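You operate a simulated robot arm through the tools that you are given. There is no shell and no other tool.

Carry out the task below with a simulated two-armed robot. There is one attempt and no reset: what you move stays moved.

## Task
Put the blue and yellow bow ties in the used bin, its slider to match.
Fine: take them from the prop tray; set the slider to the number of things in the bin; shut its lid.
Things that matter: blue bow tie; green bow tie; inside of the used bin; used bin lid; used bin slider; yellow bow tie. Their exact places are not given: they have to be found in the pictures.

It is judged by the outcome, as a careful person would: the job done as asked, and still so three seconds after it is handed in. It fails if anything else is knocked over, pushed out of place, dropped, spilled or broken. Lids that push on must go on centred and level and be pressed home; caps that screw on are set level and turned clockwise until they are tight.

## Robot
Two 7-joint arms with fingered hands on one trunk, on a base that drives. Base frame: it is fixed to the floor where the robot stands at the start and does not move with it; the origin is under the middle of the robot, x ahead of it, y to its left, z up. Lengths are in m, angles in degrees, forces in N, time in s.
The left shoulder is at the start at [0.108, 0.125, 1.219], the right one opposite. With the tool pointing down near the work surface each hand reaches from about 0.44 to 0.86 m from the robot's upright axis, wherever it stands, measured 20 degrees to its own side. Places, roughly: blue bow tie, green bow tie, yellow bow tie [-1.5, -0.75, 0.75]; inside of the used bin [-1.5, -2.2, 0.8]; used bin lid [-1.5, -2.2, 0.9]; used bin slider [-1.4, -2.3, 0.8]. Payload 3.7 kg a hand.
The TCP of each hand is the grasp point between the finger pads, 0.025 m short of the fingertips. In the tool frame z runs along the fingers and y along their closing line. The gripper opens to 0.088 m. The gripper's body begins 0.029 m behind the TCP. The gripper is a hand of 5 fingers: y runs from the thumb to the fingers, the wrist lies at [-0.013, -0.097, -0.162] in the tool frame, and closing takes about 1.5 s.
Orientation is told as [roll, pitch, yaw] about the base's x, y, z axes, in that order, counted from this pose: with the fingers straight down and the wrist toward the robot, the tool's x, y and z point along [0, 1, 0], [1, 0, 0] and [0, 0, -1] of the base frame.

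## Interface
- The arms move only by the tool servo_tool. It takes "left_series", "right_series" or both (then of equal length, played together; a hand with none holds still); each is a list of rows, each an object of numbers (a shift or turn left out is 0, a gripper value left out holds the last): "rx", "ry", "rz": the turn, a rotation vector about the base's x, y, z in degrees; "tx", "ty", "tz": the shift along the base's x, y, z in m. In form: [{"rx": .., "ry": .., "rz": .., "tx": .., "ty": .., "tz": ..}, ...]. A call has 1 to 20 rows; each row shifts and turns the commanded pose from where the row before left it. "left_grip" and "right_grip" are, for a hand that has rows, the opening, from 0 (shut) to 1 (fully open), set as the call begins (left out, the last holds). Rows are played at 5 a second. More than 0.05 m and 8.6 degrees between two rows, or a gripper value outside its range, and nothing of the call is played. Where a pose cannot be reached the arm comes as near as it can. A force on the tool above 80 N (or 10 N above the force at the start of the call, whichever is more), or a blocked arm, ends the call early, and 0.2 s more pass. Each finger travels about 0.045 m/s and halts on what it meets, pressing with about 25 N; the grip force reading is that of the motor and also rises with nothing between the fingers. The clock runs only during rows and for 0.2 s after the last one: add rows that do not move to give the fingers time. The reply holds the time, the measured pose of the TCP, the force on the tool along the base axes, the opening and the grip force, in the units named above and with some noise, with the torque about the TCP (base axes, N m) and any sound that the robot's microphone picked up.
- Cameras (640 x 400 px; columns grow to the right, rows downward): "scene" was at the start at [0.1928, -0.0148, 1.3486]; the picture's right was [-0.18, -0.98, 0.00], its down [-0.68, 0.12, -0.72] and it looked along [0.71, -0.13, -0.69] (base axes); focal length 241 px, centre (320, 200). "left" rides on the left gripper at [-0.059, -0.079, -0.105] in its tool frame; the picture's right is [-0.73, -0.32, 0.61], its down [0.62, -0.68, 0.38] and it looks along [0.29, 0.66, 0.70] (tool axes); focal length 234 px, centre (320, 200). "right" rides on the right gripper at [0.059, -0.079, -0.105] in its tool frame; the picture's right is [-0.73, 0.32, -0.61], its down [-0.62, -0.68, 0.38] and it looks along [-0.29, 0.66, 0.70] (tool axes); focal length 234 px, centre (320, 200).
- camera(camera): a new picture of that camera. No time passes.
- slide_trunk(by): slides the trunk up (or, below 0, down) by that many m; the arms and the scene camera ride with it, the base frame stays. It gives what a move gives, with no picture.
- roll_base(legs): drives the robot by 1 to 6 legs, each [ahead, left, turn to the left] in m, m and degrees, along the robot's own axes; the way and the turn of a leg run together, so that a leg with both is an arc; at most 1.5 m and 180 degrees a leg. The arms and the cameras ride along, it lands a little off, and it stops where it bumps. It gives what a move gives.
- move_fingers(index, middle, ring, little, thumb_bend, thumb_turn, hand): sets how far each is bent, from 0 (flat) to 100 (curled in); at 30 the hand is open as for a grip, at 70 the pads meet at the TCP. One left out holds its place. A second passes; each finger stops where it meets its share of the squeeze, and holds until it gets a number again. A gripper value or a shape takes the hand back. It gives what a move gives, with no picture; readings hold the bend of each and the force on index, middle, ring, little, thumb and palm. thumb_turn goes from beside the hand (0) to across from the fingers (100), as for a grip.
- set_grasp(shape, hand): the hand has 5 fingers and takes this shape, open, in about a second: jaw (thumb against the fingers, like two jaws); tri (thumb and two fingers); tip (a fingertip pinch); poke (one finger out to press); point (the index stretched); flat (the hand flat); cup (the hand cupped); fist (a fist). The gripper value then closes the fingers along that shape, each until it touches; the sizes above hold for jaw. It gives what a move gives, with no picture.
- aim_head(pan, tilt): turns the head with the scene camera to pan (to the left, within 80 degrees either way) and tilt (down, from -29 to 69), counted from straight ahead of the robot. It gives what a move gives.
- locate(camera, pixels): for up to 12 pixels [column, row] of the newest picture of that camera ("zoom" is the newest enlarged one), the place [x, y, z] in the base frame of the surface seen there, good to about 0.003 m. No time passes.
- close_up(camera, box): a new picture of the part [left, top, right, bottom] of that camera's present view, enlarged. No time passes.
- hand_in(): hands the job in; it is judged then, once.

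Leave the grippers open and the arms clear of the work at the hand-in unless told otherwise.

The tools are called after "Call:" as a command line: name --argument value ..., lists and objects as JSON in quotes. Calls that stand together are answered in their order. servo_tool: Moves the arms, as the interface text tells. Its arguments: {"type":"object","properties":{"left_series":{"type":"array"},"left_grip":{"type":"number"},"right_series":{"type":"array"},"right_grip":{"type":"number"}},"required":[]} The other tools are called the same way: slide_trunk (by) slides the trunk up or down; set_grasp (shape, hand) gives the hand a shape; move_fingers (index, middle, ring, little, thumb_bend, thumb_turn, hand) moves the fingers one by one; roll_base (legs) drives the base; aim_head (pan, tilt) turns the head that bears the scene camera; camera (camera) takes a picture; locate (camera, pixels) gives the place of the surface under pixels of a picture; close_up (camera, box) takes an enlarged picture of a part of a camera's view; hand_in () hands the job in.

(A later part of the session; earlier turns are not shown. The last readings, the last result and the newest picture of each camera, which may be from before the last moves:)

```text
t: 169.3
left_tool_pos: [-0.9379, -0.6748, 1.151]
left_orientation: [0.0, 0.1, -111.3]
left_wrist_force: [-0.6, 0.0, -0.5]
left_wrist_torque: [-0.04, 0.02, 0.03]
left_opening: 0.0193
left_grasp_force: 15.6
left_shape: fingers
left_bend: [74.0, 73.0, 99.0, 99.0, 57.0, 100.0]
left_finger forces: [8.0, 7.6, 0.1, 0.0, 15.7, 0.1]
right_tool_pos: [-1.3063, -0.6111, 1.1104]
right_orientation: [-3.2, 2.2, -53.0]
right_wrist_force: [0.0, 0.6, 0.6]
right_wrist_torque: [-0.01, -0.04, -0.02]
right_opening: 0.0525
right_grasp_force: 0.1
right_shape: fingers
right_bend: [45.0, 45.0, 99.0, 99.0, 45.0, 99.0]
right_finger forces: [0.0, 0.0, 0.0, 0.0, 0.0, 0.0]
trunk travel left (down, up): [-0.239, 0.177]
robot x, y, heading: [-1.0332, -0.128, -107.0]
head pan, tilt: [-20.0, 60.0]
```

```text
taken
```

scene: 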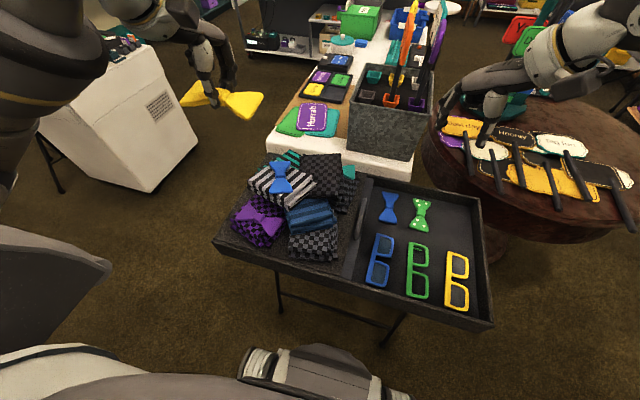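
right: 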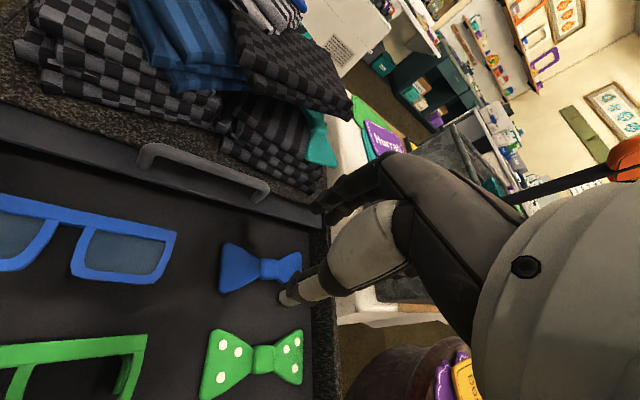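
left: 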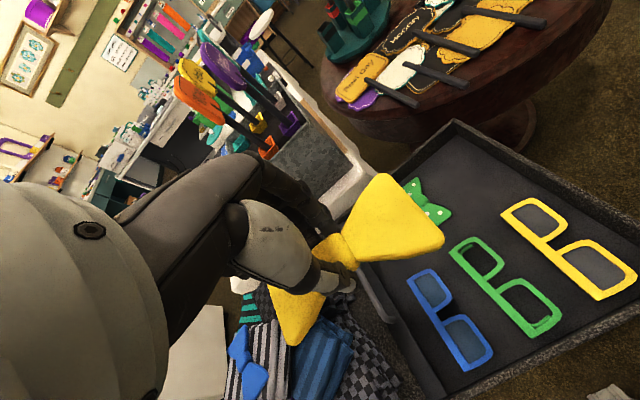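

The right arm can't turn its wrist outward further. I'll try the opposite turn (wrist on the left side of the tie, forearm coming back toward my right shoulder), which should be natural for the right arm.

Call:
servo_tool --right_series '[{"tx": -0.0106, "ty": -0.0033, "tz": -0.0056, "rz": -7.9}, {"tx": -0.0106, "ty": -0.0033, "tz": -0.0056, "rz": -7.9}, {"tx": -0.0106, "ty": -0.0033, "tz": -0.0056, "rz": -7.9}, {"tx": -0.0106, "ty": -0.0033, "tz": -0.0056, "rz": -7.9}, {"tx": -0.0106, "ty": -0.0033, "tz": -0.0056, "rz": -7.9}, {"tx": -0.0106, "ty": -0.0033, "tz": -0.0056, "rz": -7.9}, {"tx": -0.0106, "ty": -0.0033, "tz": -0.0056, "rz": -7.9}, {"tx": -0.0106, "ty": -0.0033, "tz": -0.0056, "rz": -7.9}, {"tx": -0.0106, "ty": -0.0033, "tz": -0.0056, "rz": -7.9}, {"tx": 0.0, "ty": -0.005, "tz": -0.0122, "rz": -7.9}, {"tx": 0.0, "ty": -0.005, "tz": -0.0122, "rz": -7.9}, {"tx": 0.0, "ty": -0.005, "tz": -0.0122, "rz": -7.9}, {}]'

Call:
camera --camera "scene"

```text
t: 172.1
left_tool_pos: [-0.9377, -0.676, 1.1516]
left_orientation: [0.0, 0.1, -111.3]
left_wrist_force: [-0.4, -0.3, -0.1]
left_wrist_torque: [-0.01, 0.0, 0.02]
left_opening: 0.0189
left_grasp_force: 15.7
left_shape: fingers
left_bend: [74.0, 73.0, 99.0, 99.0, 57.0, 100.0]
left_finger forces: [8.1, 7.6, 0.0, 0.0, 15.6, 0.0]
right_tool_pos: [-1.4018, -0.6556, 1.0222]
right_orientation: [-3.1, 2.3, -147.9]
right_wrist_force: [-1.1, 0.5, 0.0]
right_wrist_torque: [-0.01, -0.01, 0.01]
right_opening: 0.0523
right_grasp_force: 0.0
right_shape: fingers
right_bend: [45.0, 45.0, 99.0, 99.0, 45.0, 99.0]
right_finger forces: [0.0, 0.0, 0.0, 0.1, 0.1, 0.0]
trunk travel left (down, up): [-0.239, 0.177]
robot x, y, heading: [-1.0312, -0.1281, -107.2]
head pan, tilt: [-20.0, 60.0]
```

```text
taken
```

scene: 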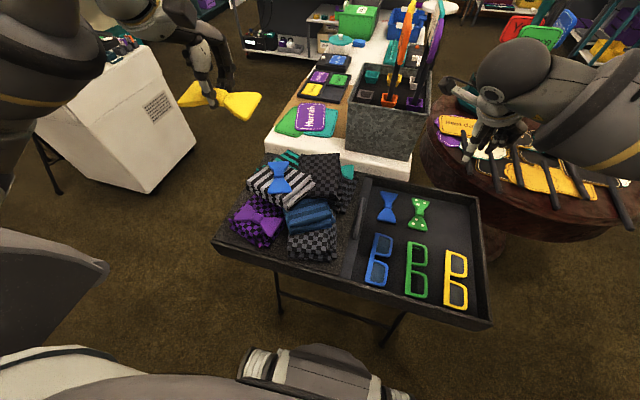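

No reach trouble in this direction. Continue the turn and move over the blue tie.

Call:
servo_tool --right_series '[{"tx": 0.0148, "ty": -0.014, "tz": -0.012, "rz": -7.9}, {"tx": 0.0148, "ty": -0.014, "tz": -0.012, "rz": -7.9}, {"tx": 0.0148, "ty": -0.014, "tz": -0.012, "rz": -7.9}, {"tx": 0.0148, "ty": -0.014, "tz": -0.012, "rz": -7.9}, {"tx": 0.0148, "ty": -0.014, "tz": -0.012, "rz": -7.9}, {"tx": 0.0148, "ty": -0.014, "tz": -0.012, "rz": -7.9}, {}, {}]'

Call:
camera --camera "scene"

Call:
camera --camera "right"

```text
t: 173.9
left_tool_pos: [-0.9378, -0.676, 1.1508]
left_orientation: [0.0, 0.1, -111.2]
left_wrist_force: [0.0, -0.8, 0.4]
left_wrist_torque: [0.01, 0.03, 0.01]
left_opening: 0.0192
left_grasp_force: 15.9
left_shape: fingers
left_bend: [74.0, 73.0, 99.0, 99.0, 57.0, 100.0]
left_finger forces: [8.0, 7.6, 0.1, 0.1, 15.7, 0.0]
right_tool_pos: [-1.3111, -0.738, 0.95]
right_orientation: [-3.1, 2.3, 164.7]
right_wrist_force: [0.0, -0.4, 0.4]
right_wrist_torque: [0.0, 0.02, 0.0]
right_opening: 0.0523
right_grasp_force: 0.1
right_shape: fingers
right_bend: [45.0, 45.0, 99.0, 99.0, 45.0, 99.0]
right_finger forces: [0.0, 0.0, 0.0, 0.0, 0.1, 0.0]
trunk travel left (down, up): [-0.239, 0.177]
robot x, y, heading: [-1.029, -0.1275, -107.2]
head pan, tilt: [-20.0, 60.0]
```

```text
taken
```

scene: 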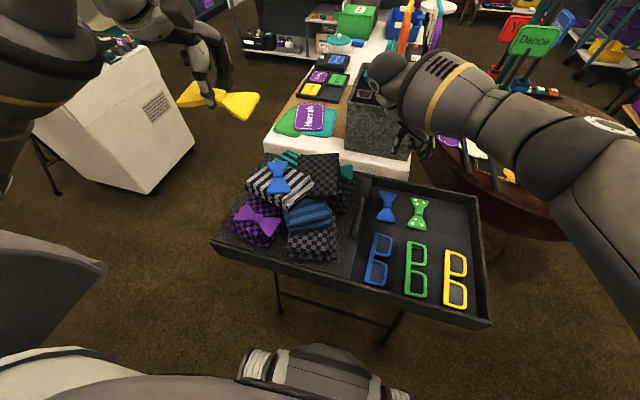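

```text
taken
```

right: 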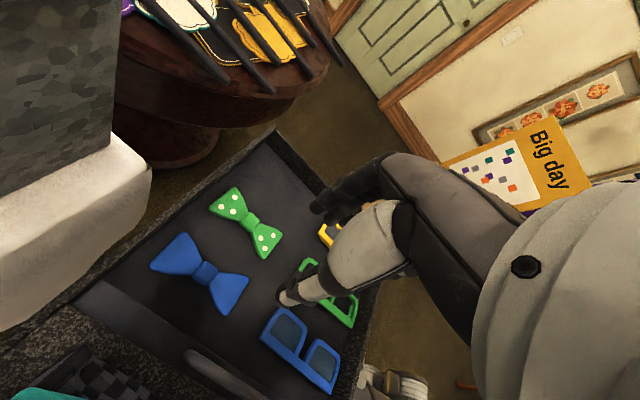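

Full turn reached over the blue tie. I'll check the wrist's clearance to the tall paddles behind.

Call:
locate --camera "scene" --pixels '[[385, 72], [403, 30], [425, 50], [400, 50], [375, 65], [455, 95], [410, 130], [540, 150]]'

Call:
close_up --camera "scene" --box '[320, 0, 480, 180]'

```text
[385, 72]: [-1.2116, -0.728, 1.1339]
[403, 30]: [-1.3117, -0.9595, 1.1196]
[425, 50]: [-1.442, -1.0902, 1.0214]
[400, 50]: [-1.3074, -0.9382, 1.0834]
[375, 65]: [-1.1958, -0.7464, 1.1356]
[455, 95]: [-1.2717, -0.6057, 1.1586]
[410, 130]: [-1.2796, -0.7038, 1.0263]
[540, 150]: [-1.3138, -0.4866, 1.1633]
```

```text
2.22 times, centred on (400, 90) of scene
```

zoom: 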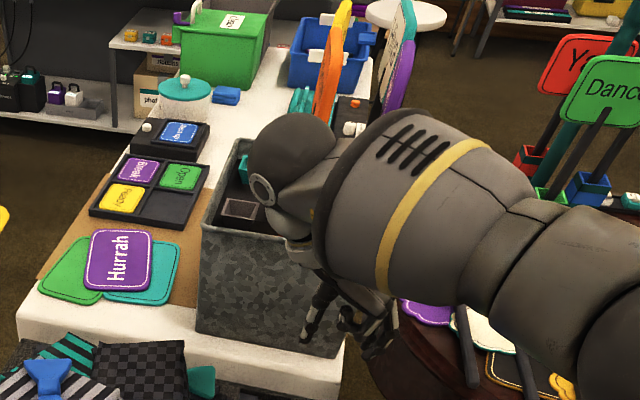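

Clearance is ample (~0.2 m). I'll level the hand exactly, align, and lower to z≈0.80.

Call:
servo_tool --right_series '[{"tx": -0.0017, "ty": -0.0015, "rx": -2.38, "ry": 3.04}, {"tz": -0.04}, {"tz": -0.04}, {"tz": -0.04}, {"tz": -0.03}, {}, {}]'

Call:
camera --camera "scene"

Call:
close_up --camera "right" --box '[140, 160, 420, 335]'

```text
t: 175.5
left_tool_pos: [-0.9374, -0.6758, 1.151]
left_orientation: [0.0, 0.0, -111.4]
left_wrist_force: [0.8, -0.2, -0.2]
left_wrist_torque: [0.03, 0.0, -0.01]
left_opening: 0.0194
left_grasp_force: 15.8
left_shape: fingers
left_bend: [74.0, 73.0, 99.0, 99.0, 57.0, 100.0]
left_finger forces: [8.0, 7.6, 0.0, 0.0, 15.7, 0.0]
right_tool_pos: [-1.3152, -0.7401, 0.8004]
right_orientation: [-0.1, 0.0, 164.8]
right_wrist_force: [0.3, 0.2, -0.5]
right_wrist_torque: [-0.02, -0.01, 0.03]
right_opening: 0.0525
right_grasp_force: 0.1
right_shape: fingers
right_bend: [45.0, 45.0, 99.0, 99.0, 45.0, 99.0]
right_finger forces: [0.0, 0.0, 0.0, 0.0, 0.0, 0.1]
trunk travel left (down, up): [-0.239, 0.177]
robot x, y, heading: [-1.0319, -0.1276, -107.4]
head pan, tilt: [-20.0, 60.0]
```

```text
taken
```

scene: 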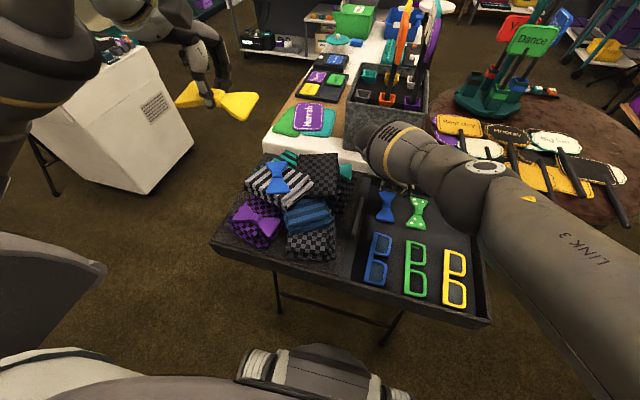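

```text
2.29 times, centred on (280, 248) of right
```

zoom: 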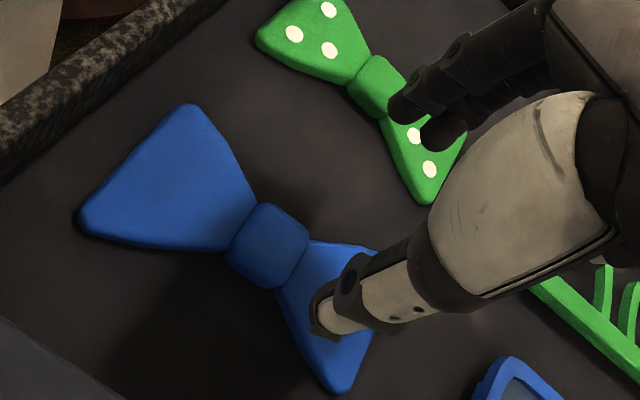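

Alignment looks right. Before lowering more, I'll check heights of the shirt stack near the wrist.

Call:
locate --camera "scene" --pixels '[[347, 172], [335, 180], [320, 165], [340, 200], [355, 205], [362, 185], [385, 135], [375, 150], [400, 165], [310, 160]]'

```text
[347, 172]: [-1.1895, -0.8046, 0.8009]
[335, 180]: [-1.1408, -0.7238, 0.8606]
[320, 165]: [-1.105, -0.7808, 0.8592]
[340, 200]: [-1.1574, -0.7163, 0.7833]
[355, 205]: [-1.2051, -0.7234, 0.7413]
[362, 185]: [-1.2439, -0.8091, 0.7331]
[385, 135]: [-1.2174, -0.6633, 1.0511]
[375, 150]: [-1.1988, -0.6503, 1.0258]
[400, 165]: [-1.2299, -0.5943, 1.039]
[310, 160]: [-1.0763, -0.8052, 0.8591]
```

The wrist will clear the stack by ~4 cm. I'll lower to z≈0.737.

Call:
servo_tool --right_series '[{"tx": 0.0015, "tz": -0.022}, {"tx": 0.001, "tz": -0.022}, {"tz": -0.019}, {}, {}]'

Call:
close_up --camera "right" --box '[140, 160, 420, 335]'

Call:
close_up --camera "scene" --box '[320, 100, 480, 240]'

```text
t: 176.7
left_tool_pos: [-0.9392, -0.676, 1.1506]
left_orientation: [0.1, 0.1, -111.3]
left_wrist_force: [-0.2, 0.2, -0.3]
left_wrist_torque: [0.02, -0.01, 0.01]
left_opening: 0.0191
left_grasp_force: 15.9
left_shape: fingers
left_bend: [74.0, 73.0, 99.0, 99.0, 57.0, 100.0]
left_finger forces: [8.0, 7.6, 0.0, 0.0, 15.7, 0.0]
right_tool_pos: [-1.3138, -0.725, 0.7552]
right_orientation: [-0.1, 0.0, 164.9]
right_wrist_force: [0.0, -0.6, 0.1]
right_wrist_torque: [-0.04, 0.01, 0.0]
right_opening: 0.0526
right_grasp_force: 0.0
right_shape: fingers
right_bend: [45.0, 45.0, 99.0, 99.0, 45.0, 99.0]
right_finger forces: [0.0, 0.0, 0.1, 0.0, 0.0, 0.1]
right hand out of reach, approached as far as the arm can: row 2, 3
trunk travel left (down, up): [-0.239, 0.177]
robot x, y, heading: [-1.0296, -0.1274, -107.0]
head pan, tilt: [-20.0, 60.0]
```

```text
2.29 times, centred on (280, 248) of right
```

zoom: 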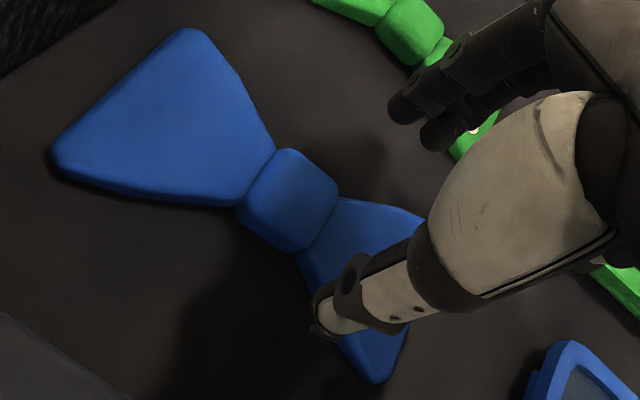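

```text
2.86 times, centred on (400, 170) of scene
```

zoom: 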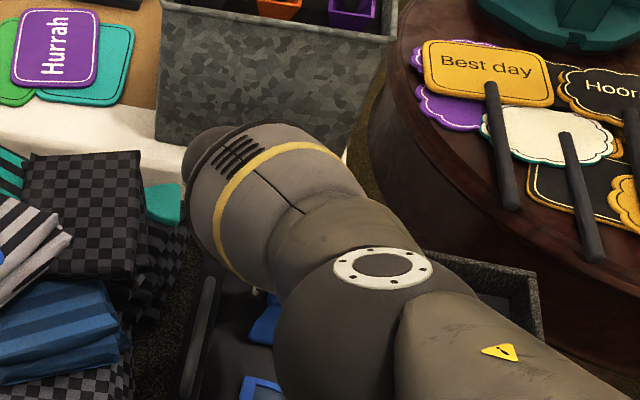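

Reach limit again; I'll raise 7.5 cm and lower the trunk 7 cm as before.

Call:
servo_tool --right_series '[{"tz": 0.04}, {"tz": 0.035}, {}]'

Call:
slide_trunk --by -0.08

Call:
camera --camera "scene"

```text
t: 177.5
left_tool_pos: [-0.939, -0.6756, 1.1516]
left_orientation: [0.0, 0.1, -111.4]
left_wrist_force: [0.2, -1.0, -0.3]
left_wrist_torque: [-0.03, -0.01, 0.0]
left_opening: 0.0191
left_grasp_force: 15.9
left_shape: fingers
left_bend: [74.0, 73.0, 99.0, 99.0, 57.0, 100.0]
left_finger forces: [8.1, 7.6, 0.0, 0.0, 15.7, 0.0]
right_tool_pos: [-1.3116, -0.7345, 0.7807]
right_orientation: [-0.1, 0.1, 164.9]
right_wrist_force: [-0.6, 0.1, 0.2]
right_wrist_torque: [0.04, -0.04, -0.01]
right_opening: 0.0524
right_grasp_force: 0.1
right_shape: fingers
right_bend: [45.0, 45.0, 99.0, 99.0, 45.0, 99.0]
right_finger forces: [0.0, 0.0, 0.0, 0.0, 0.0, 0.1]
right hand out of reach, approached as far as the arm can: row 1, 2
trunk travel left (down, up): [-0.239, 0.177]
robot x, y, heading: [-1.0342, -0.126, -107.2]
head pan, tilt: [-20.0, 60.0]
```

```text
t: 178.2
left_tool_pos: [-0.9392, -0.6776, 1.1146]
left_orientation: [-0.2, 1.1, -111.3]
left_wrist_force: [-0.5, -0.3, 0.5]
left_wrist_torque: [0.02, -0.01, 0.0]
left_opening: 0.0193
left_grasp_force: 15.8
left_shape: fingers
left_bend: [74.0, 73.0, 99.0, 99.0, 57.0, 100.0]
left_finger forces: [7.9, 7.6, 0.0, 0.0, 15.7, 0.0]
right_tool_pos: [-1.316, -0.7344, 0.7243]
right_orientation: [-3.3, -1.4, 164.7]
right_wrist_force: [3.4, 5.3, 20.1]
right_wrist_torque: [0.3, 0.31, -0.07]
right_opening: 0.0551
right_grasp_force: 9.6
right_shape: fingers
right_bend: [45.0, 44.0, 99.0, 99.0, 43.0, 100.0]
right_finger forces: [4.4, 12.3, 0.0, 0.0, 3.1, 0.1]
trunk travel left (down, up): [-0.208, 0.207]
robot x, y, heading: [-1.0301, -0.1294, -107.0]
head pan, tilt: [-20.0, 60.0]
stopped: the force on the tool passed its limit at 109 N (the readings are from after the stop); the commanded pose is now the measured one
```

```text
taken
```

scene: 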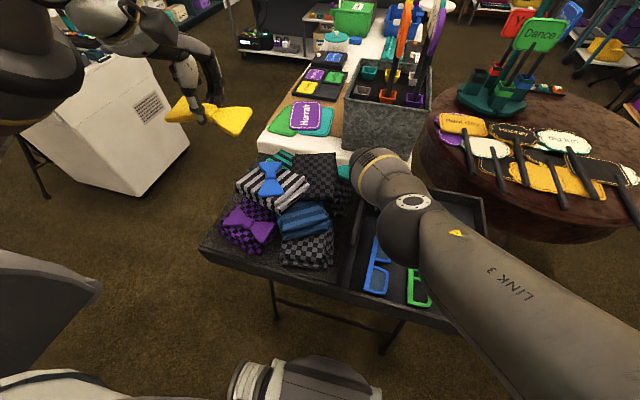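

The raise had fallen short, so the trunk slide pressed the fingertips onto the felt and stopped. I'll ease up right away, then check that nothing shifted.

Call:
servo_tool --right_series '[{"tz": 0.006}, {"tz": 0.004}, {}]'

Call:
close_up --camera "right" --box '[140, 160, 420, 335]'

Call:
camera --camera "right"

Call:
camera --camera "scene"

```text
t: 178.9
left_tool_pos: [-0.9397, -0.6793, 1.1144]
left_orientation: [-0.2, 1.0, -111.4]
left_wrist_force: [-0.1, -0.3, 0.0]
left_wrist_torque: [-0.03, 0.0, 0.01]
left_opening: 0.019
left_grasp_force: 15.8
left_shape: fingers
left_bend: [74.0, 73.0, 99.0, 99.0, 57.0, 100.0]
left_finger forces: [7.9, 7.6, 0.1, 0.0, 15.7, 0.0]
right_tool_pos: [-1.3146, -0.7395, 0.7292]
right_orientation: [-3.5, -1.1, 164.6]
right_wrist_force: [-0.1, 0.3, -0.2]
right_wrist_torque: [0.01, 0.04, -0.03]
right_opening: 0.053
right_grasp_force: 0.1
right_shape: fingers
right_bend: [45.0, 45.0, 99.0, 99.0, 45.0, 99.0]
right_finger forces: [0.0, 0.1, 0.0, 0.0, 0.0, 0.0]
right hand out of reach, approached as far as the arm can: row 1
trunk travel left (down, up): [-0.208, 0.207]
robot x, y, heading: [-1.032, -0.1296, -107.4]
head pan, tilt: [-20.0, 60.0]
```

```text
2.29 times, centred on (280, 248) of right
```

zoom: 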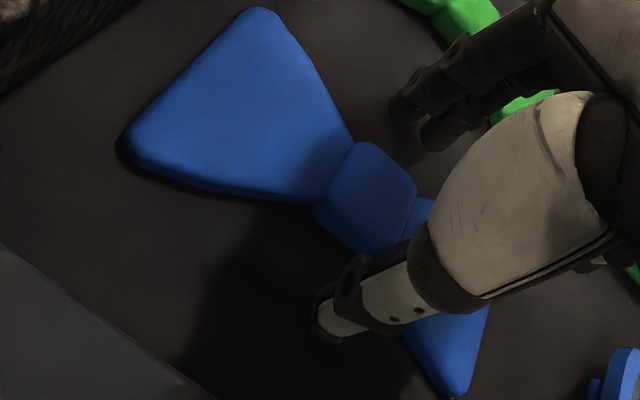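

```text
taken
```

right: 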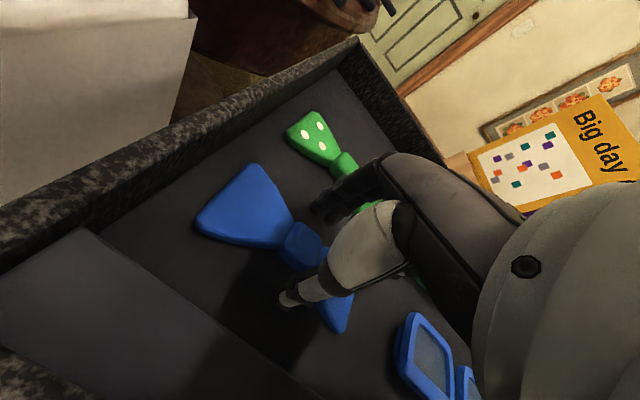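

```text
taken
```

scene: 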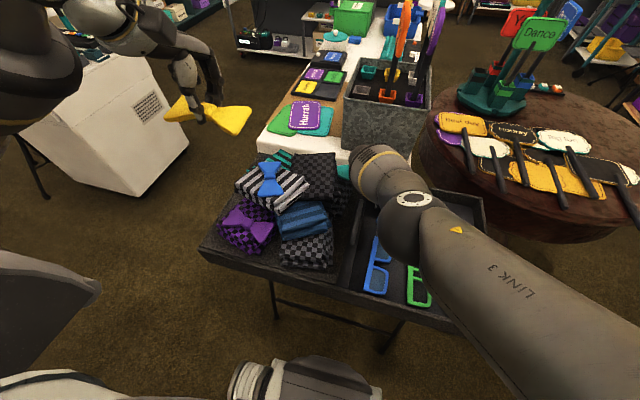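

Forces are back to zero and the tie is still between the thumb and fingers at the right height (z 0.729). I'll close gently first.

Call:
move_fingers --hand "right" --index 60 --middle 60 --thumb_bend 60

Call:
close_up --camera "right" --box '[140, 160, 420, 335]'

```text
t: 179.9
left_tool_pos: [-0.94, -0.6787, 1.1148]
left_orientation: [-0.2, 0.9, -111.4]
left_wrist_force: [-0.1, 0.4, 0.2]
left_wrist_torque: [0.04, 0.0, -0.01]
left_opening: 0.0191
left_grasp_force: 15.8
left_shape: fingers
left_bend: [74.0, 73.0, 99.0, 99.0, 57.0, 100.0]
left_finger forces: [8.0, 7.6, 0.1, 0.0, 15.7, 0.0]
right_tool_pos: [-1.3148, -0.739, 0.7299]
right_orientation: [-3.4, -1.2, 164.7]
right_wrist_force: [-0.3, 0.1, 0.0]
right_wrist_torque: [0.0, 0.03, 0.01]
right_opening: 0.0224
right_grasp_force: 1.0
right_shape: fingers
right_bend: [59.0, 59.0, 99.0, 99.0, 59.0, 100.0]
right_finger forces: [0.5, 0.5, 0.0, 0.0, 0.9, 0.0]
trunk travel left (down, up): [-0.208, 0.207]
robot x, y, heading: [-1.0265, -0.125, -107.2]
head pan, tilt: [-20.0, 60.0]
```

```text
2.29 times, centred on (280, 248) of right
```

zoom: 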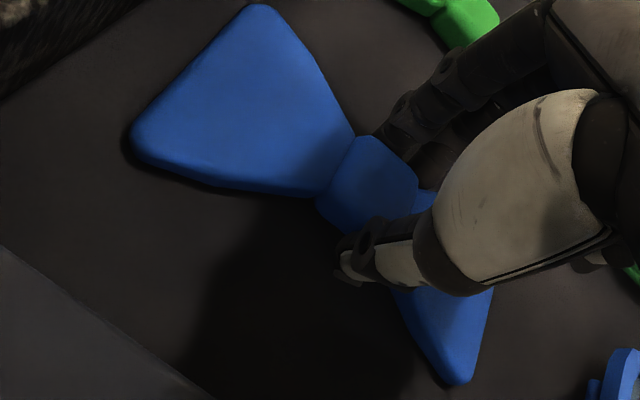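

Even contact on both sides of the knot. I'll squeeze.

Call:
move_fingers --hand "right" --index 80 --middle 80 --thumb_bend 80

```text
t: 180.9
left_tool_pos: [-0.9392, -0.6783, 1.1152]
left_orientation: [0.0, 1.0, -111.3]
left_wrist_force: [0.1, 0.2, 0.2]
left_wrist_torque: [-0.02, 0.03, 0.0]
left_opening: 0.019
left_grasp_force: 16.0
left_shape: fingers
left_bend: [74.0, 73.0, 99.0, 99.0, 57.0, 100.0]
left_finger forces: [7.9, 7.6, 0.0, 0.0, 15.7, 0.0]
right_tool_pos: [-1.316, -0.7383, 0.731]
right_orientation: [-3.4, -1.3, 164.6]
right_wrist_force: [-1.7, -0.3, 3.4]
right_wrist_torque: [-0.03, -0.02, 0.0]
right_opening: 0.0188
right_grasp_force: 15.7
right_shape: fingers
right_bend: [73.0, 73.0, 99.0, 99.0, 58.0, 100.0]
right_finger forces: [8.8, 8.2, 0.0, 0.0, 14.3, 0.1]
trunk travel left (down, up): [-0.208, 0.207]
robot x, y, heading: [-1.032, -0.1257, -107.1]
head pan, tilt: [-20.0, 60.0]
```

Blue tie gripped (~16 N). I'll lift it straight up by sliding the trunk up 12 cm.

Call:
slide_trunk --by 0.12

Call:
camera --camera "scene"

Call:
camera --camera "right"

```text
t: 182.4
left_tool_pos: [-0.9388, -0.6807, 1.2334]
left_orientation: [-0.1, 1.2, -111.4]
left_wrist_force: [-0.5, -0.8, -1.1]
left_wrist_torque: [0.02, 0.04, -0.03]
left_opening: 0.0192
left_grasp_force: 16.4
left_shape: fingers
left_bend: [74.0, 73.0, 99.0, 99.0, 57.0, 100.0]
left_finger forces: [8.0, 7.6, 0.0, 0.0, 15.7, 0.0]
right_tool_pos: [-1.3223, -0.7587, 0.9909]
right_orientation: [9.9, -1.7, 164.4]
right_wrist_force: [0.9, -0.2, 0.2]
right_wrist_torque: [0.03, 0.0, 0.02]
right_opening: 0.0189
right_grasp_force: 15.4
right_shape: fingers
right_bend: [73.0, 73.0, 99.0, 99.0, 58.0, 100.0]
right_finger forces: [7.9, 7.4, 0.0, 0.1, 15.4, 0.1]
trunk travel left (down, up): [-0.328, 0.087]
robot x, y, heading: [-1.0313, -0.1257, -107.1]
head pan, tilt: [-20.0, 60.0]
```

```text
taken
```

scene: 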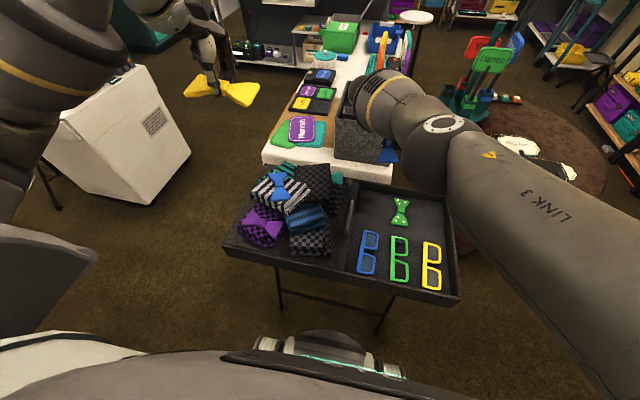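

```text
taken
```

right: 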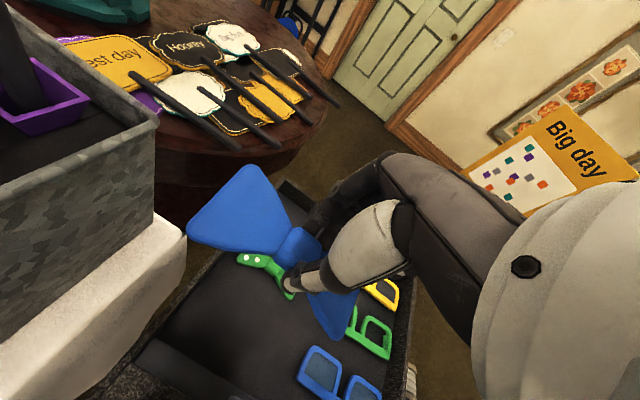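

The blue tie is held up. I'll check that the tray, green tie and glasses haven't shifted.

Call:
close_up --camera "scene" --box '[220, 150, 480, 320]'

Call:
locate --camera "scene" --pixels '[[401, 212], [458, 301], [370, 240], [430, 263], [280, 205], [225, 250]]'

```text
2.35 times, centred on (350, 235) of scene
```

zoom: 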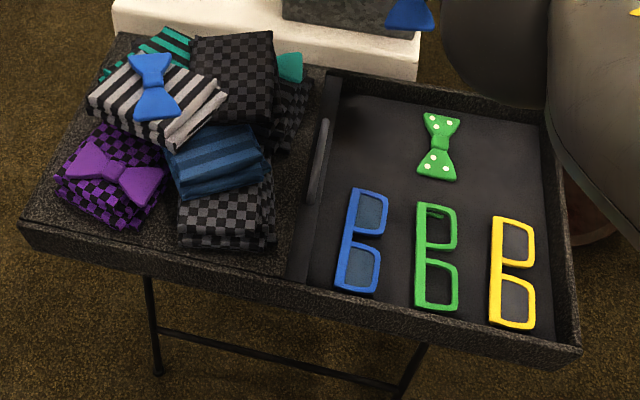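

```text
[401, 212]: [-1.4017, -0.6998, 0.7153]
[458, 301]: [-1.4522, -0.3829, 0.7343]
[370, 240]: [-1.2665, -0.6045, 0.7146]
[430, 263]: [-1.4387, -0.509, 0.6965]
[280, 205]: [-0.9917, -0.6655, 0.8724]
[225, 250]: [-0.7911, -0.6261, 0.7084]
```

Nothing shifted: green tie, glasses and shirts are where they were. Now I'll bring the blue tie up and to a carry pose on my right, turning the hand back.

Call:
servo_tool --right_series '[{"tz": 0.03, "rx": 4.54, "ry": -2.15}, {"tz": 0.03, "rx": 4.54, "ry": -2.15}, {"tz": 0.03}, {"tx": -0.0088, "ty": 0.0207, "tz": 0.0045, "rz": 7.9}, {"tx": -0.0088, "ty": 0.0207, "tz": 0.0045, "rz": 7.9}, {"tx": -0.0088, "ty": 0.0207, "tz": 0.0045, "rz": 7.9}, {"tx": -0.0088, "ty": 0.0207, "tz": 0.0045, "rz": 7.9}, {"tx": -0.0088, "ty": 0.0207, "tz": 0.0045, "rz": 7.9}, {"tx": -0.0088, "ty": 0.0207, "tz": 0.0045, "rz": 7.9}, {"tx": -0.0088, "ty": 0.0207, "tz": 0.0045, "rz": 7.9}, {"tx": -0.0088, "ty": 0.0207, "tz": 0.0045, "rz": 7.9}, {"tx": -0.0088, "ty": 0.0207, "tz": 0.0045, "rz": 7.9}, {"tx": -0.0088, "ty": 0.0207, "tz": 0.0045, "rz": 7.9}, {"tx": -0.0088, "ty": 0.0207, "tz": 0.0045, "rz": 7.9}, {}]'

Call:
camera --camera "scene"

Call:
camera --camera "right"

```text
t: 185.7
left_tool_pos: [-0.9377, -0.6804, 1.2347]
left_orientation: [-0.2, 1.0, -111.4]
left_wrist_force: [0.0, 0.0, -1.3]
left_wrist_torque: [0.04, -0.01, 0.0]
left_opening: 0.0192
left_grasp_force: 15.6
left_shape: fingers
left_bend: [74.0, 74.0, 99.0, 99.0, 57.0, 100.0]
left_finger forces: [8.0, 7.6, 0.0, 0.1, 15.7, 0.0]
right_tool_pos: [-1.4165, -0.5194, 1.1369]
right_orientation: [0.1, 0.0, -108.4]
right_wrist_force: [-0.4, -0.6, 0.0]
right_wrist_torque: [-0.02, -0.01, 0.02]
right_opening: 0.019
right_grasp_force: 16.1
right_shape: fingers
right_bend: [73.0, 73.0, 99.0, 99.0, 58.0, 100.0]
right_finger forces: [7.9, 7.9, 0.0, 0.1, 15.3, 0.0]
right hand out of reach, approached as far as the arm can: row 1, 2
trunk travel left (down, up): [-0.328, 0.087]
robot x, y, heading: [-1.0327, -0.1258, -107.2]
head pan, tilt: [-20.0, 60.0]
```

```text
taken
```

scene: 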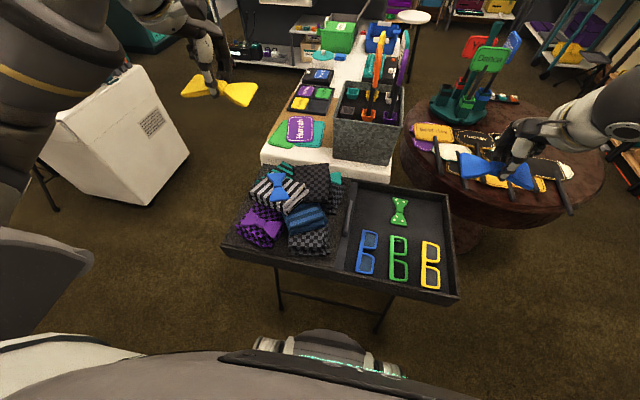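

```text
taken
```

right: 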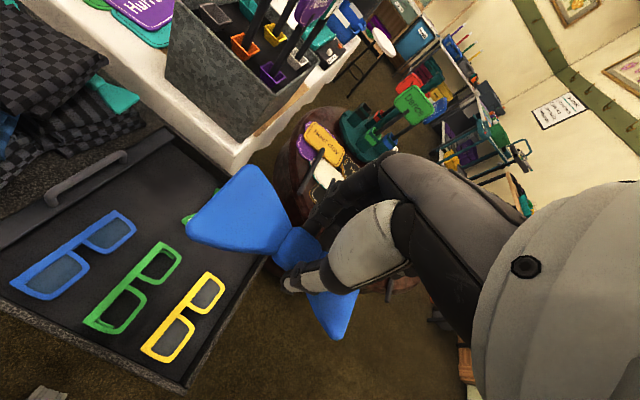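

Both ties are secured. I'll back away from the tray, slide left to the aisle, then go down the aisle.

Call:
roll_base --legs '[[-0.12, 0, 0], [0, 0.68, 0]]'

```text
t: 193.0
left_tool_pos: [-0.2438, -0.7752, 1.2343]
left_orientation: [-0.2, 0.9, -111.7]
left_wrist_force: [-0.1, 0.8, -0.5]
left_wrist_torque: [-0.01, -0.01, 0.01]
left_opening: 0.0189
left_grasp_force: 15.1
left_shape: fingers
left_bend: [74.0, 74.0, 99.0, 99.0, 57.0, 100.0]
left_finger forces: [8.0, 7.6, 0.1, 0.0, 15.6, 0.0]
right_tool_pos: [-0.7202, -0.6113, 1.1369]
right_orientation: [0.1, 0.1, -108.9]
right_wrist_force: [0.2, 0.5, -0.7]
right_wrist_torque: [0.01, 0.01, 0.02]
right_opening: 0.0192
right_grasp_force: 15.6
right_shape: fingers
right_bend: [73.0, 73.0, 99.0, 99.0, 58.0, 100.0]
right_finger forces: [7.8, 7.9, 0.1, 0.0, 15.2, 0.0]
trunk travel left (down, up): [-0.328, 0.087]
robot x, y, heading: [-0.3335, -0.2217, -107.7]
head pan, tilt: [-20.0, 60.0]
```

Continue down the aisle and turn right to face the bin table.

Call:
roll_base --legs '[[0.721, 0.106, 0], [0.721, 0.106, 0], [0, 0, -91.5]]'

Call:
aim_head --pan 20 --tilt 45

Call:
camera --camera "scene"

```text
t: 204.5
left_tool_pos: [-1.1325, -1.7439, 1.2361]
left_orientation: [0.0, 1.0, 156.5]
left_wrist_force: [-0.3, 0.6, -0.1]
left_wrist_torque: [-0.01, -0.01, -0.01]
left_opening: 0.0187
left_grasp_force: 15.6
left_shape: fingers
left_bend: [74.0, 74.0, 99.0, 99.0, 57.0, 100.0]
left_finger forces: [7.6, 7.5, 0.0, 0.0, 15.1, 0.1]
right_tool_pos: [-0.9536, -1.2741, 1.1378]
right_orientation: [0.1, 0.0, 159.4]
right_wrist_force: [0.3, -0.1, -0.3]
right_wrist_torque: [-0.01, -0.04, 0.0]
right_opening: 0.0187
right_grasp_force: 14.8
right_shape: fingers
right_bend: [73.0, 73.0, 99.0, 99.0, 58.0, 100.0]
right_finger forces: [7.4, 7.5, 0.0, 0.0, 14.6, 0.1]
trunk travel left (down, up): [-0.328, 0.087]
robot x, y, heading: [-0.581, -1.6721, 160.6]
head pan, tilt: [-20.0, 60.0]
```

```text
t: 205.6
left_tool_pos: [-1.1318, -1.7457, 1.2349]
left_orientation: [-0.1, 1.1, 156.6]
left_wrist_force: [-0.1, 0.6, -0.1]
left_wrist_torque: [0.0, -0.01, 0.01]
left_opening: 0.0186
left_grasp_force: 14.8
left_shape: fingers
left_bend: [74.0, 74.0, 99.0, 99.0, 57.0, 100.0]
left_finger forces: [7.6, 7.6, 0.1, 0.0, 15.1, 0.0]
right_tool_pos: [-0.9541, -1.2748, 1.1364]
right_orientation: [0.1, 0.0, 159.4]
right_wrist_force: [0.6, -0.3, 0.7]
right_wrist_torque: [0.0, -0.01, -0.01]
right_opening: 0.019
right_grasp_force: 15.0
right_shape: fingers
right_bend: [73.0, 73.0, 99.0, 99.0, 58.0, 100.0]
right_finger forces: [7.4, 7.6, 0.1, 0.0, 14.5, 0.0]
trunk travel left (down, up): [-0.328, 0.087]
robot x, y, heading: [-0.5782, -1.6755, 161.0]
head pan, tilt: [20.0, 45.0]
```

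```text
taken
```

scene: 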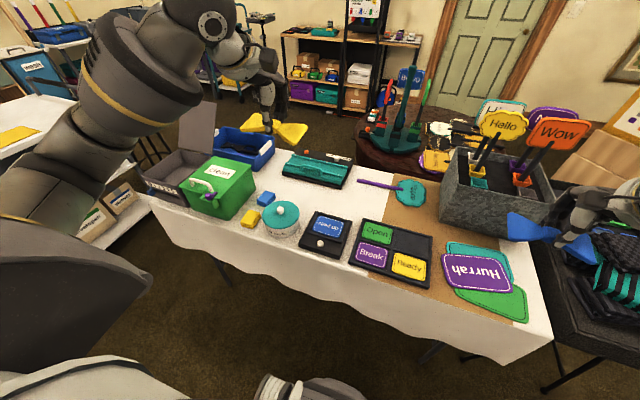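

The bin is still open. I'll slide left to stand in front of it.

Call:
roll_base --legs '[[0, 0.82, -1.5]]'

Call:
aim_head --pan 0 --tilt 50

Call:
camera --camera "scene"

```text
t: 213.1
left_tool_pos: [-1.4231, -2.4818, 1.2349]
left_orientation: [-0.1, 1.0, 153.7]
left_wrist_force: [-0.7, -0.5, 0.1]
left_wrist_torque: [-0.02, -0.01, 0.02]
left_opening: 0.0191
left_grasp_force: 15.0
left_shape: fingers
left_bend: [74.0, 74.0, 99.0, 99.0, 57.0, 100.0]
left_finger forces: [7.7, 7.4, 0.0, 0.1, 15.1, 0.0]
right_tool_pos: [-1.2235, -2.0199, 1.1384]
right_orientation: [0.1, 0.1, 156.4]
right_wrist_force: [0.6, 0.8, -0.3]
right_wrist_torque: [0.0, 0.01, 0.03]
right_opening: 0.0189
right_grasp_force: 15.1
right_shape: fingers
right_bend: [73.0, 73.0, 99.0, 99.0, 58.0, 100.0]
right_finger forces: [7.3, 7.6, 0.0, 0.0, 14.6, 0.0]
trunk travel left (down, up): [-0.328, 0.087]
robot x, y, heading: [-0.8636, -2.4377, 158.0]
head pan, tilt: [20.0, 45.0]
```

```text
t: 213.9
left_tool_pos: [-1.4238, -2.4816, 1.2354]
left_orientation: [-0.1, 0.9, 153.7]
left_wrist_force: [0.1, 0.5, 0.0]
left_wrist_torque: [0.0, 0.0, -0.01]
left_opening: 0.0187
left_grasp_force: 15.2
left_shape: fingers
left_bend: [74.0, 74.0, 99.0, 99.0, 57.0, 100.0]
left_finger forces: [7.7, 7.5, 0.1, 0.0, 15.1, 0.1]
right_tool_pos: [-1.2246, -2.0198, 1.1374]
right_orientation: [0.1, 0.0, 156.6]
right_wrist_force: [0.8, 1.0, -0.1]
right_wrist_torque: [-0.02, 0.0, 0.01]
right_opening: 0.0186
right_grasp_force: 14.4
right_shape: fingers
right_bend: [73.0, 73.0, 99.0, 99.0, 58.0, 100.0]
right_finger forces: [7.5, 7.5, 0.0, 0.1, 14.6, 0.0]
trunk travel left (down, up): [-0.328, 0.087]
robot x, y, heading: [-0.8669, -2.4391, 158.1]
head pan, tilt: [0.0, 50.0]
```

```text
taken
```

scene: 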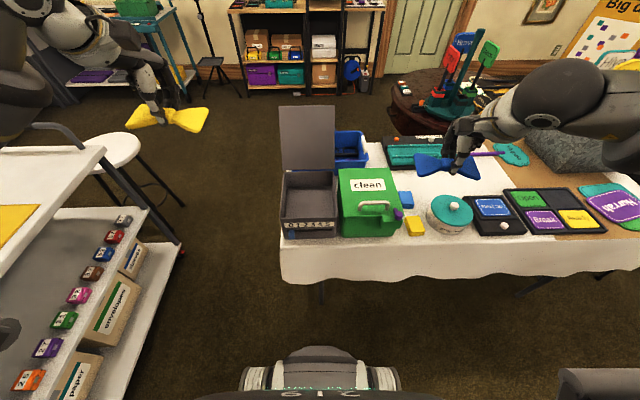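

I'm in front of the open bin. I'll zoom and locate the bin rim and interior.

Call:
close_up --camera "scene" --box '[270, 95, 410, 245]'

Call:
locate --camera "scene" --pixels '[[283, 219], [336, 219], [287, 172], [332, 172], [310, 185], [310, 205], [310, 110], [310, 165], [362, 178], [300, 120]]'

```text
2.67 times, centred on (340, 170) of scene
```

zoom: 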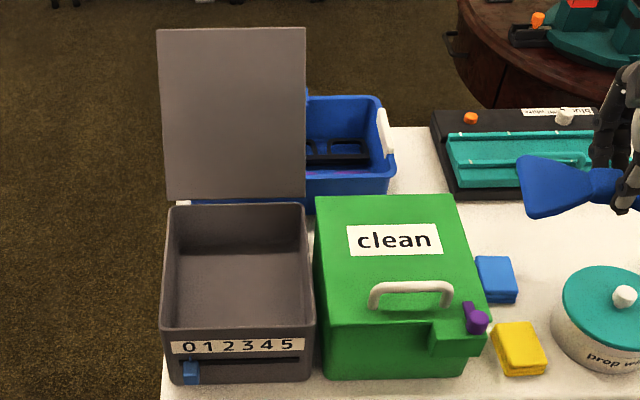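

```text
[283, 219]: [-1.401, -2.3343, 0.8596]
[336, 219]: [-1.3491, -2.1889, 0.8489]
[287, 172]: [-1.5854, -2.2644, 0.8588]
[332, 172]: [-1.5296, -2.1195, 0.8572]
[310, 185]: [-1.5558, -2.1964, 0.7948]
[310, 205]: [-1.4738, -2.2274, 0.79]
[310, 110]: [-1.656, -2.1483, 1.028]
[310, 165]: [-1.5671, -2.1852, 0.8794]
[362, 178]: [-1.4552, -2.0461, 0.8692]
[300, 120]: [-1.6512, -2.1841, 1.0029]
```

Bin centre ≈(-1.466,-2.227), rim z≈0.859, floor z≈0.79. I'll lower the trunk 9 cm back to its starting height first (hands are in clear air).

Call:
slide_trunk --by -0.09

```text
t: 215.2
left_tool_pos: [-1.423, -2.4821, 1.1455]
left_orientation: [-0.1, 0.9, 153.8]
left_wrist_force: [0.6, 0.3, 0.2]
left_wrist_torque: [0.0, 0.01, -0.01]
left_opening: 0.0186
left_grasp_force: 15.8
left_shape: fingers
left_bend: [74.0, 74.0, 99.0, 99.0, 57.0, 100.0]
left_finger forces: [7.6, 7.4, 0.1, 0.0, 15.1, 0.0]
right_tool_pos: [-1.2225, -2.0193, 1.0487]
right_orientation: [0.1, -0.1, 156.4]
right_wrist_force: [-0.5, -0.5, 0.1]
right_wrist_torque: [-0.01, 0.03, -0.02]
right_opening: 0.0187
right_grasp_force: 15.3
right_shape: fingers
right_bend: [73.0, 73.0, 99.0, 99.0, 58.0, 100.0]
right_finger forces: [7.5, 7.6, 0.0, 0.0, 14.7, 0.1]
trunk travel left (down, up): [-0.238, 0.177]
robot x, y, heading: [-0.8671, -2.4377, 158.1]
head pan, tilt: [0.0, 50.0]
```

Now the left hand carries the yellow tie over the back half of the bin at z≈1.0.

Call:
servo_tool --left_series '[{"tx": -0.0115, "ty": 0.0385, "tz": -0.0208, "rz": 0.8}, {"tx": -0.0115, "ty": 0.0385, "tz": -0.0208, "rz": 0.8}, {"tx": -0.0115, "ty": 0.0385, "tz": -0.0208, "rz": 0.8}, {"tx": -0.0115, "ty": 0.0385, "tz": -0.0208, "rz": 0.8}, {"tx": -0.0115, "ty": 0.0385, "tz": -0.0208, "rz": 0.8}, {"tx": -0.0115, "ty": 0.0385, "tz": -0.0208, "rz": 0.8}, {"tx": -0.0115, "ty": 0.0385, "tz": -0.0208, "rz": 0.8}, {}, {}]'

Call:
camera --camera "scene"

Call:
camera --camera "left"

```text
t: 217.2
left_tool_pos: [-1.5013, -2.212, 0.9971]
left_orientation: [-0.2, 1.0, 159.3]
left_wrist_force: [0.1, -0.2, -1.1]
left_wrist_torque: [0.01, -0.03, -0.03]
left_opening: 0.0186
left_grasp_force: 14.6
left_shape: fingers
left_bend: [74.0, 74.0, 99.0, 99.0, 57.0, 100.0]
left_finger forces: [7.6, 7.6, 0.0, 0.0, 15.1, 0.1]
right_tool_pos: [-1.2225, -2.0184, 1.0471]
right_orientation: [0.0, 0.0, 156.6]
right_wrist_force: [0.1, 0.2, -0.6]
right_wrist_torque: [-0.01, 0.0, 0.04]
right_opening: 0.019
right_grasp_force: 14.9
right_shape: fingers
right_bend: [73.0, 73.0, 99.0, 99.0, 58.0, 100.0]
right_finger forces: [7.4, 7.8, 0.0, 0.1, 14.7, 0.1]
trunk travel left (down, up): [-0.238, 0.177]
robot x, y, heading: [-0.8654, -2.4341, 158.1]
head pan, tilt: [0.0, 50.0]
```

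```text
taken
```

scene: 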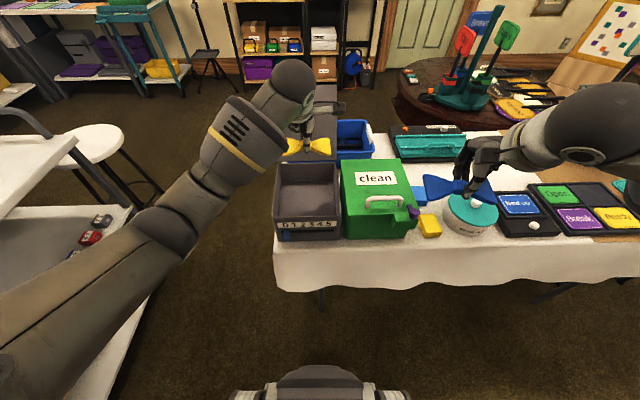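

```text
taken
```

left: 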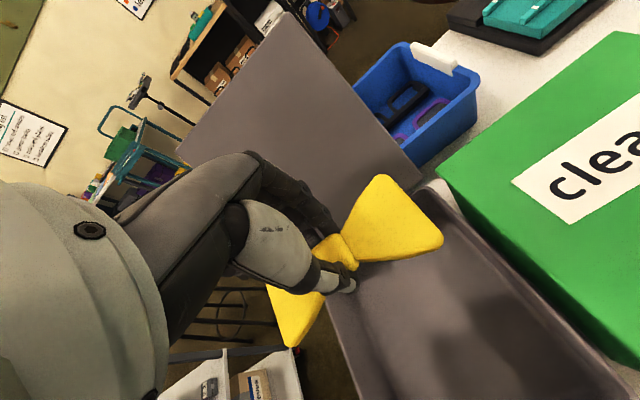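

Centred laterally. I'll lower into the bin to z≈0.84.

Call:
servo_tool --left_series '[{"tz": -0.035}, {"tz": -0.035}, {"tz": -0.03}, {"tz": -0.02}, {"tz": -0.018}, {"tz": -0.012}, {}]'

Call:
camera --camera "left"

Call:
close_up --camera "scene" --box '[230, 70, 420, 250]'

```text
t: 218.8
left_tool_pos: [-1.5045, -2.2125, 0.8478]
left_orientation: [0.0, 1.0, 159.3]
left_wrist_force: [-0.1, 0.8, -0.3]
left_wrist_torque: [-0.03, -0.03, 0.02]
left_opening: 0.0188
left_grasp_force: 15.2
left_shape: fingers
left_bend: [74.0, 74.0, 99.0, 99.0, 57.0, 100.0]
left_finger forces: [7.4, 7.6, 0.1, 0.1, 15.1, 0.0]
right_tool_pos: [-1.2227, -2.02, 1.0482]
right_orientation: [0.1, 0.1, 156.5]
right_wrist_force: [-0.2, 0.0, 0.2]
right_wrist_torque: [-0.01, 0.0, 0.01]
right_opening: 0.0187
right_grasp_force: 15.3
right_shape: fingers
right_bend: [73.0, 73.0, 99.0, 99.0, 58.0, 100.0]
right_finger forces: [7.5, 7.7, 0.0, 0.1, 14.7, 0.1]
trunk travel left (down, up): [-0.238, 0.177]
robot x, y, heading: [-0.8669, -2.4366, 157.8]
head pan, tilt: [0.0, 50.0]
```

```text
taken
```

left: 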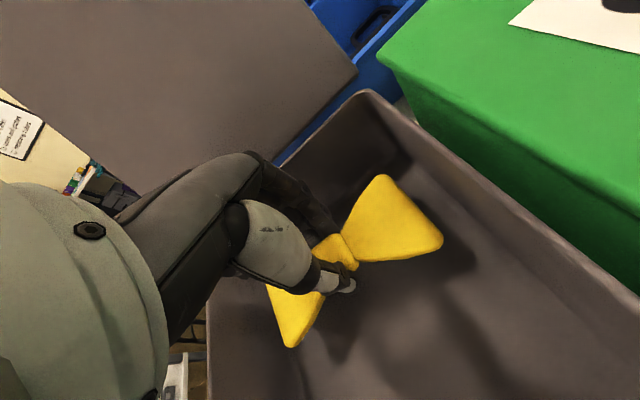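

```text
2.22 times, centred on (325, 160) of scene
```

zoom: 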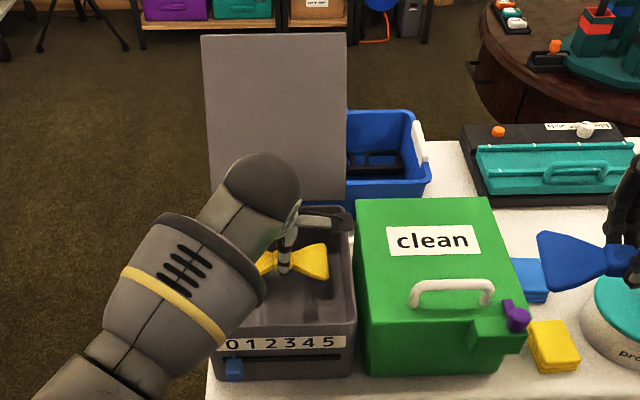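

The tie is inside the bin. I'll lower another 1.5 cm and release by opening index, middle and thumb.

Call:
servo_tool --left_series '[{"tz": -0.008}, {"tz": -0.007}, {}]'

Call:
move_fingers --hand "left" --index 50 --middle 50 --thumb_bend 45

Call:
camera --camera "left"

```text
t: 219.6
left_tool_pos: [-1.5039, -2.212, 0.8343]
left_orientation: [-0.2, 0.9, 159.3]
left_wrist_force: [0.6, -0.1, 0.5]
left_wrist_torque: [-0.01, -0.01, -0.03]
left_opening: 0.0186
left_grasp_force: 15.0
left_shape: fingers
left_bend: [74.0, 74.0, 99.0, 99.0, 57.0, 100.0]
left_finger forces: [7.5, 7.7, 0.0, 0.0, 15.0, 0.0]
right_tool_pos: [-1.2229, -2.0195, 1.0472]
right_orientation: [0.0, 0.0, 156.5]
right_wrist_force: [0.4, 0.6, -0.3]
right_wrist_torque: [0.02, 0.01, -0.01]
right_opening: 0.0186
right_grasp_force: 15.0
right_shape: fingers
right_bend: [73.0, 73.0, 99.0, 99.0, 58.0, 100.0]
right_finger forces: [7.3, 7.6, 0.1, 0.1, 14.7, 0.1]
trunk travel left (down, up): [-0.238, 0.177]
robot x, y, heading: [-0.8704, -2.4383, 157.9]
head pan, tilt: [0.0, 50.0]
```

```text
t: 220.6
left_tool_pos: [-1.5042, -2.2134, 0.8347]
left_orientation: [-0.1, 0.9, 159.3]
left_wrist_force: [-1.2, 0.5, -0.5]
left_wrist_torque: [0.01, -0.02, -0.01]
left_opening: 0.0463
left_grasp_force: 0.0
left_shape: fingers
left_bend: [50.0, 50.0, 99.0, 99.0, 45.0, 99.0]
left_finger forces: [0.0, 0.0, 0.1, 0.1, 0.0, 0.1]
right_tool_pos: [-1.223, -2.0197, 1.0472]
right_orientation: [0.2, 0.1, 156.5]
right_wrist_force: [0.5, -0.1, -0.4]
right_wrist_torque: [0.02, -0.01, 0.03]
right_opening: 0.0186
right_grasp_force: 15.0
right_shape: fingers
right_bend: [73.0, 73.0, 99.0, 99.0, 58.0, 100.0]
right_finger forces: [7.4, 7.6, 0.0, 0.1, 14.6, 0.0]
trunk travel left (down, up): [-0.238, 0.177]
robot x, y, heading: [-0.8684, -2.4315, 158.0]
head pan, tilt: [0.0, 50.0]
```

```text
taken
```

left: 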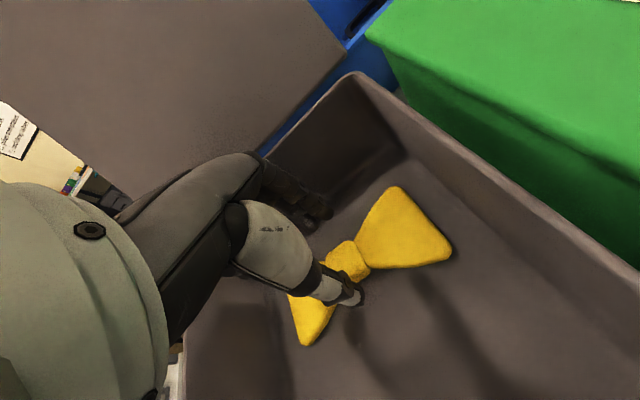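

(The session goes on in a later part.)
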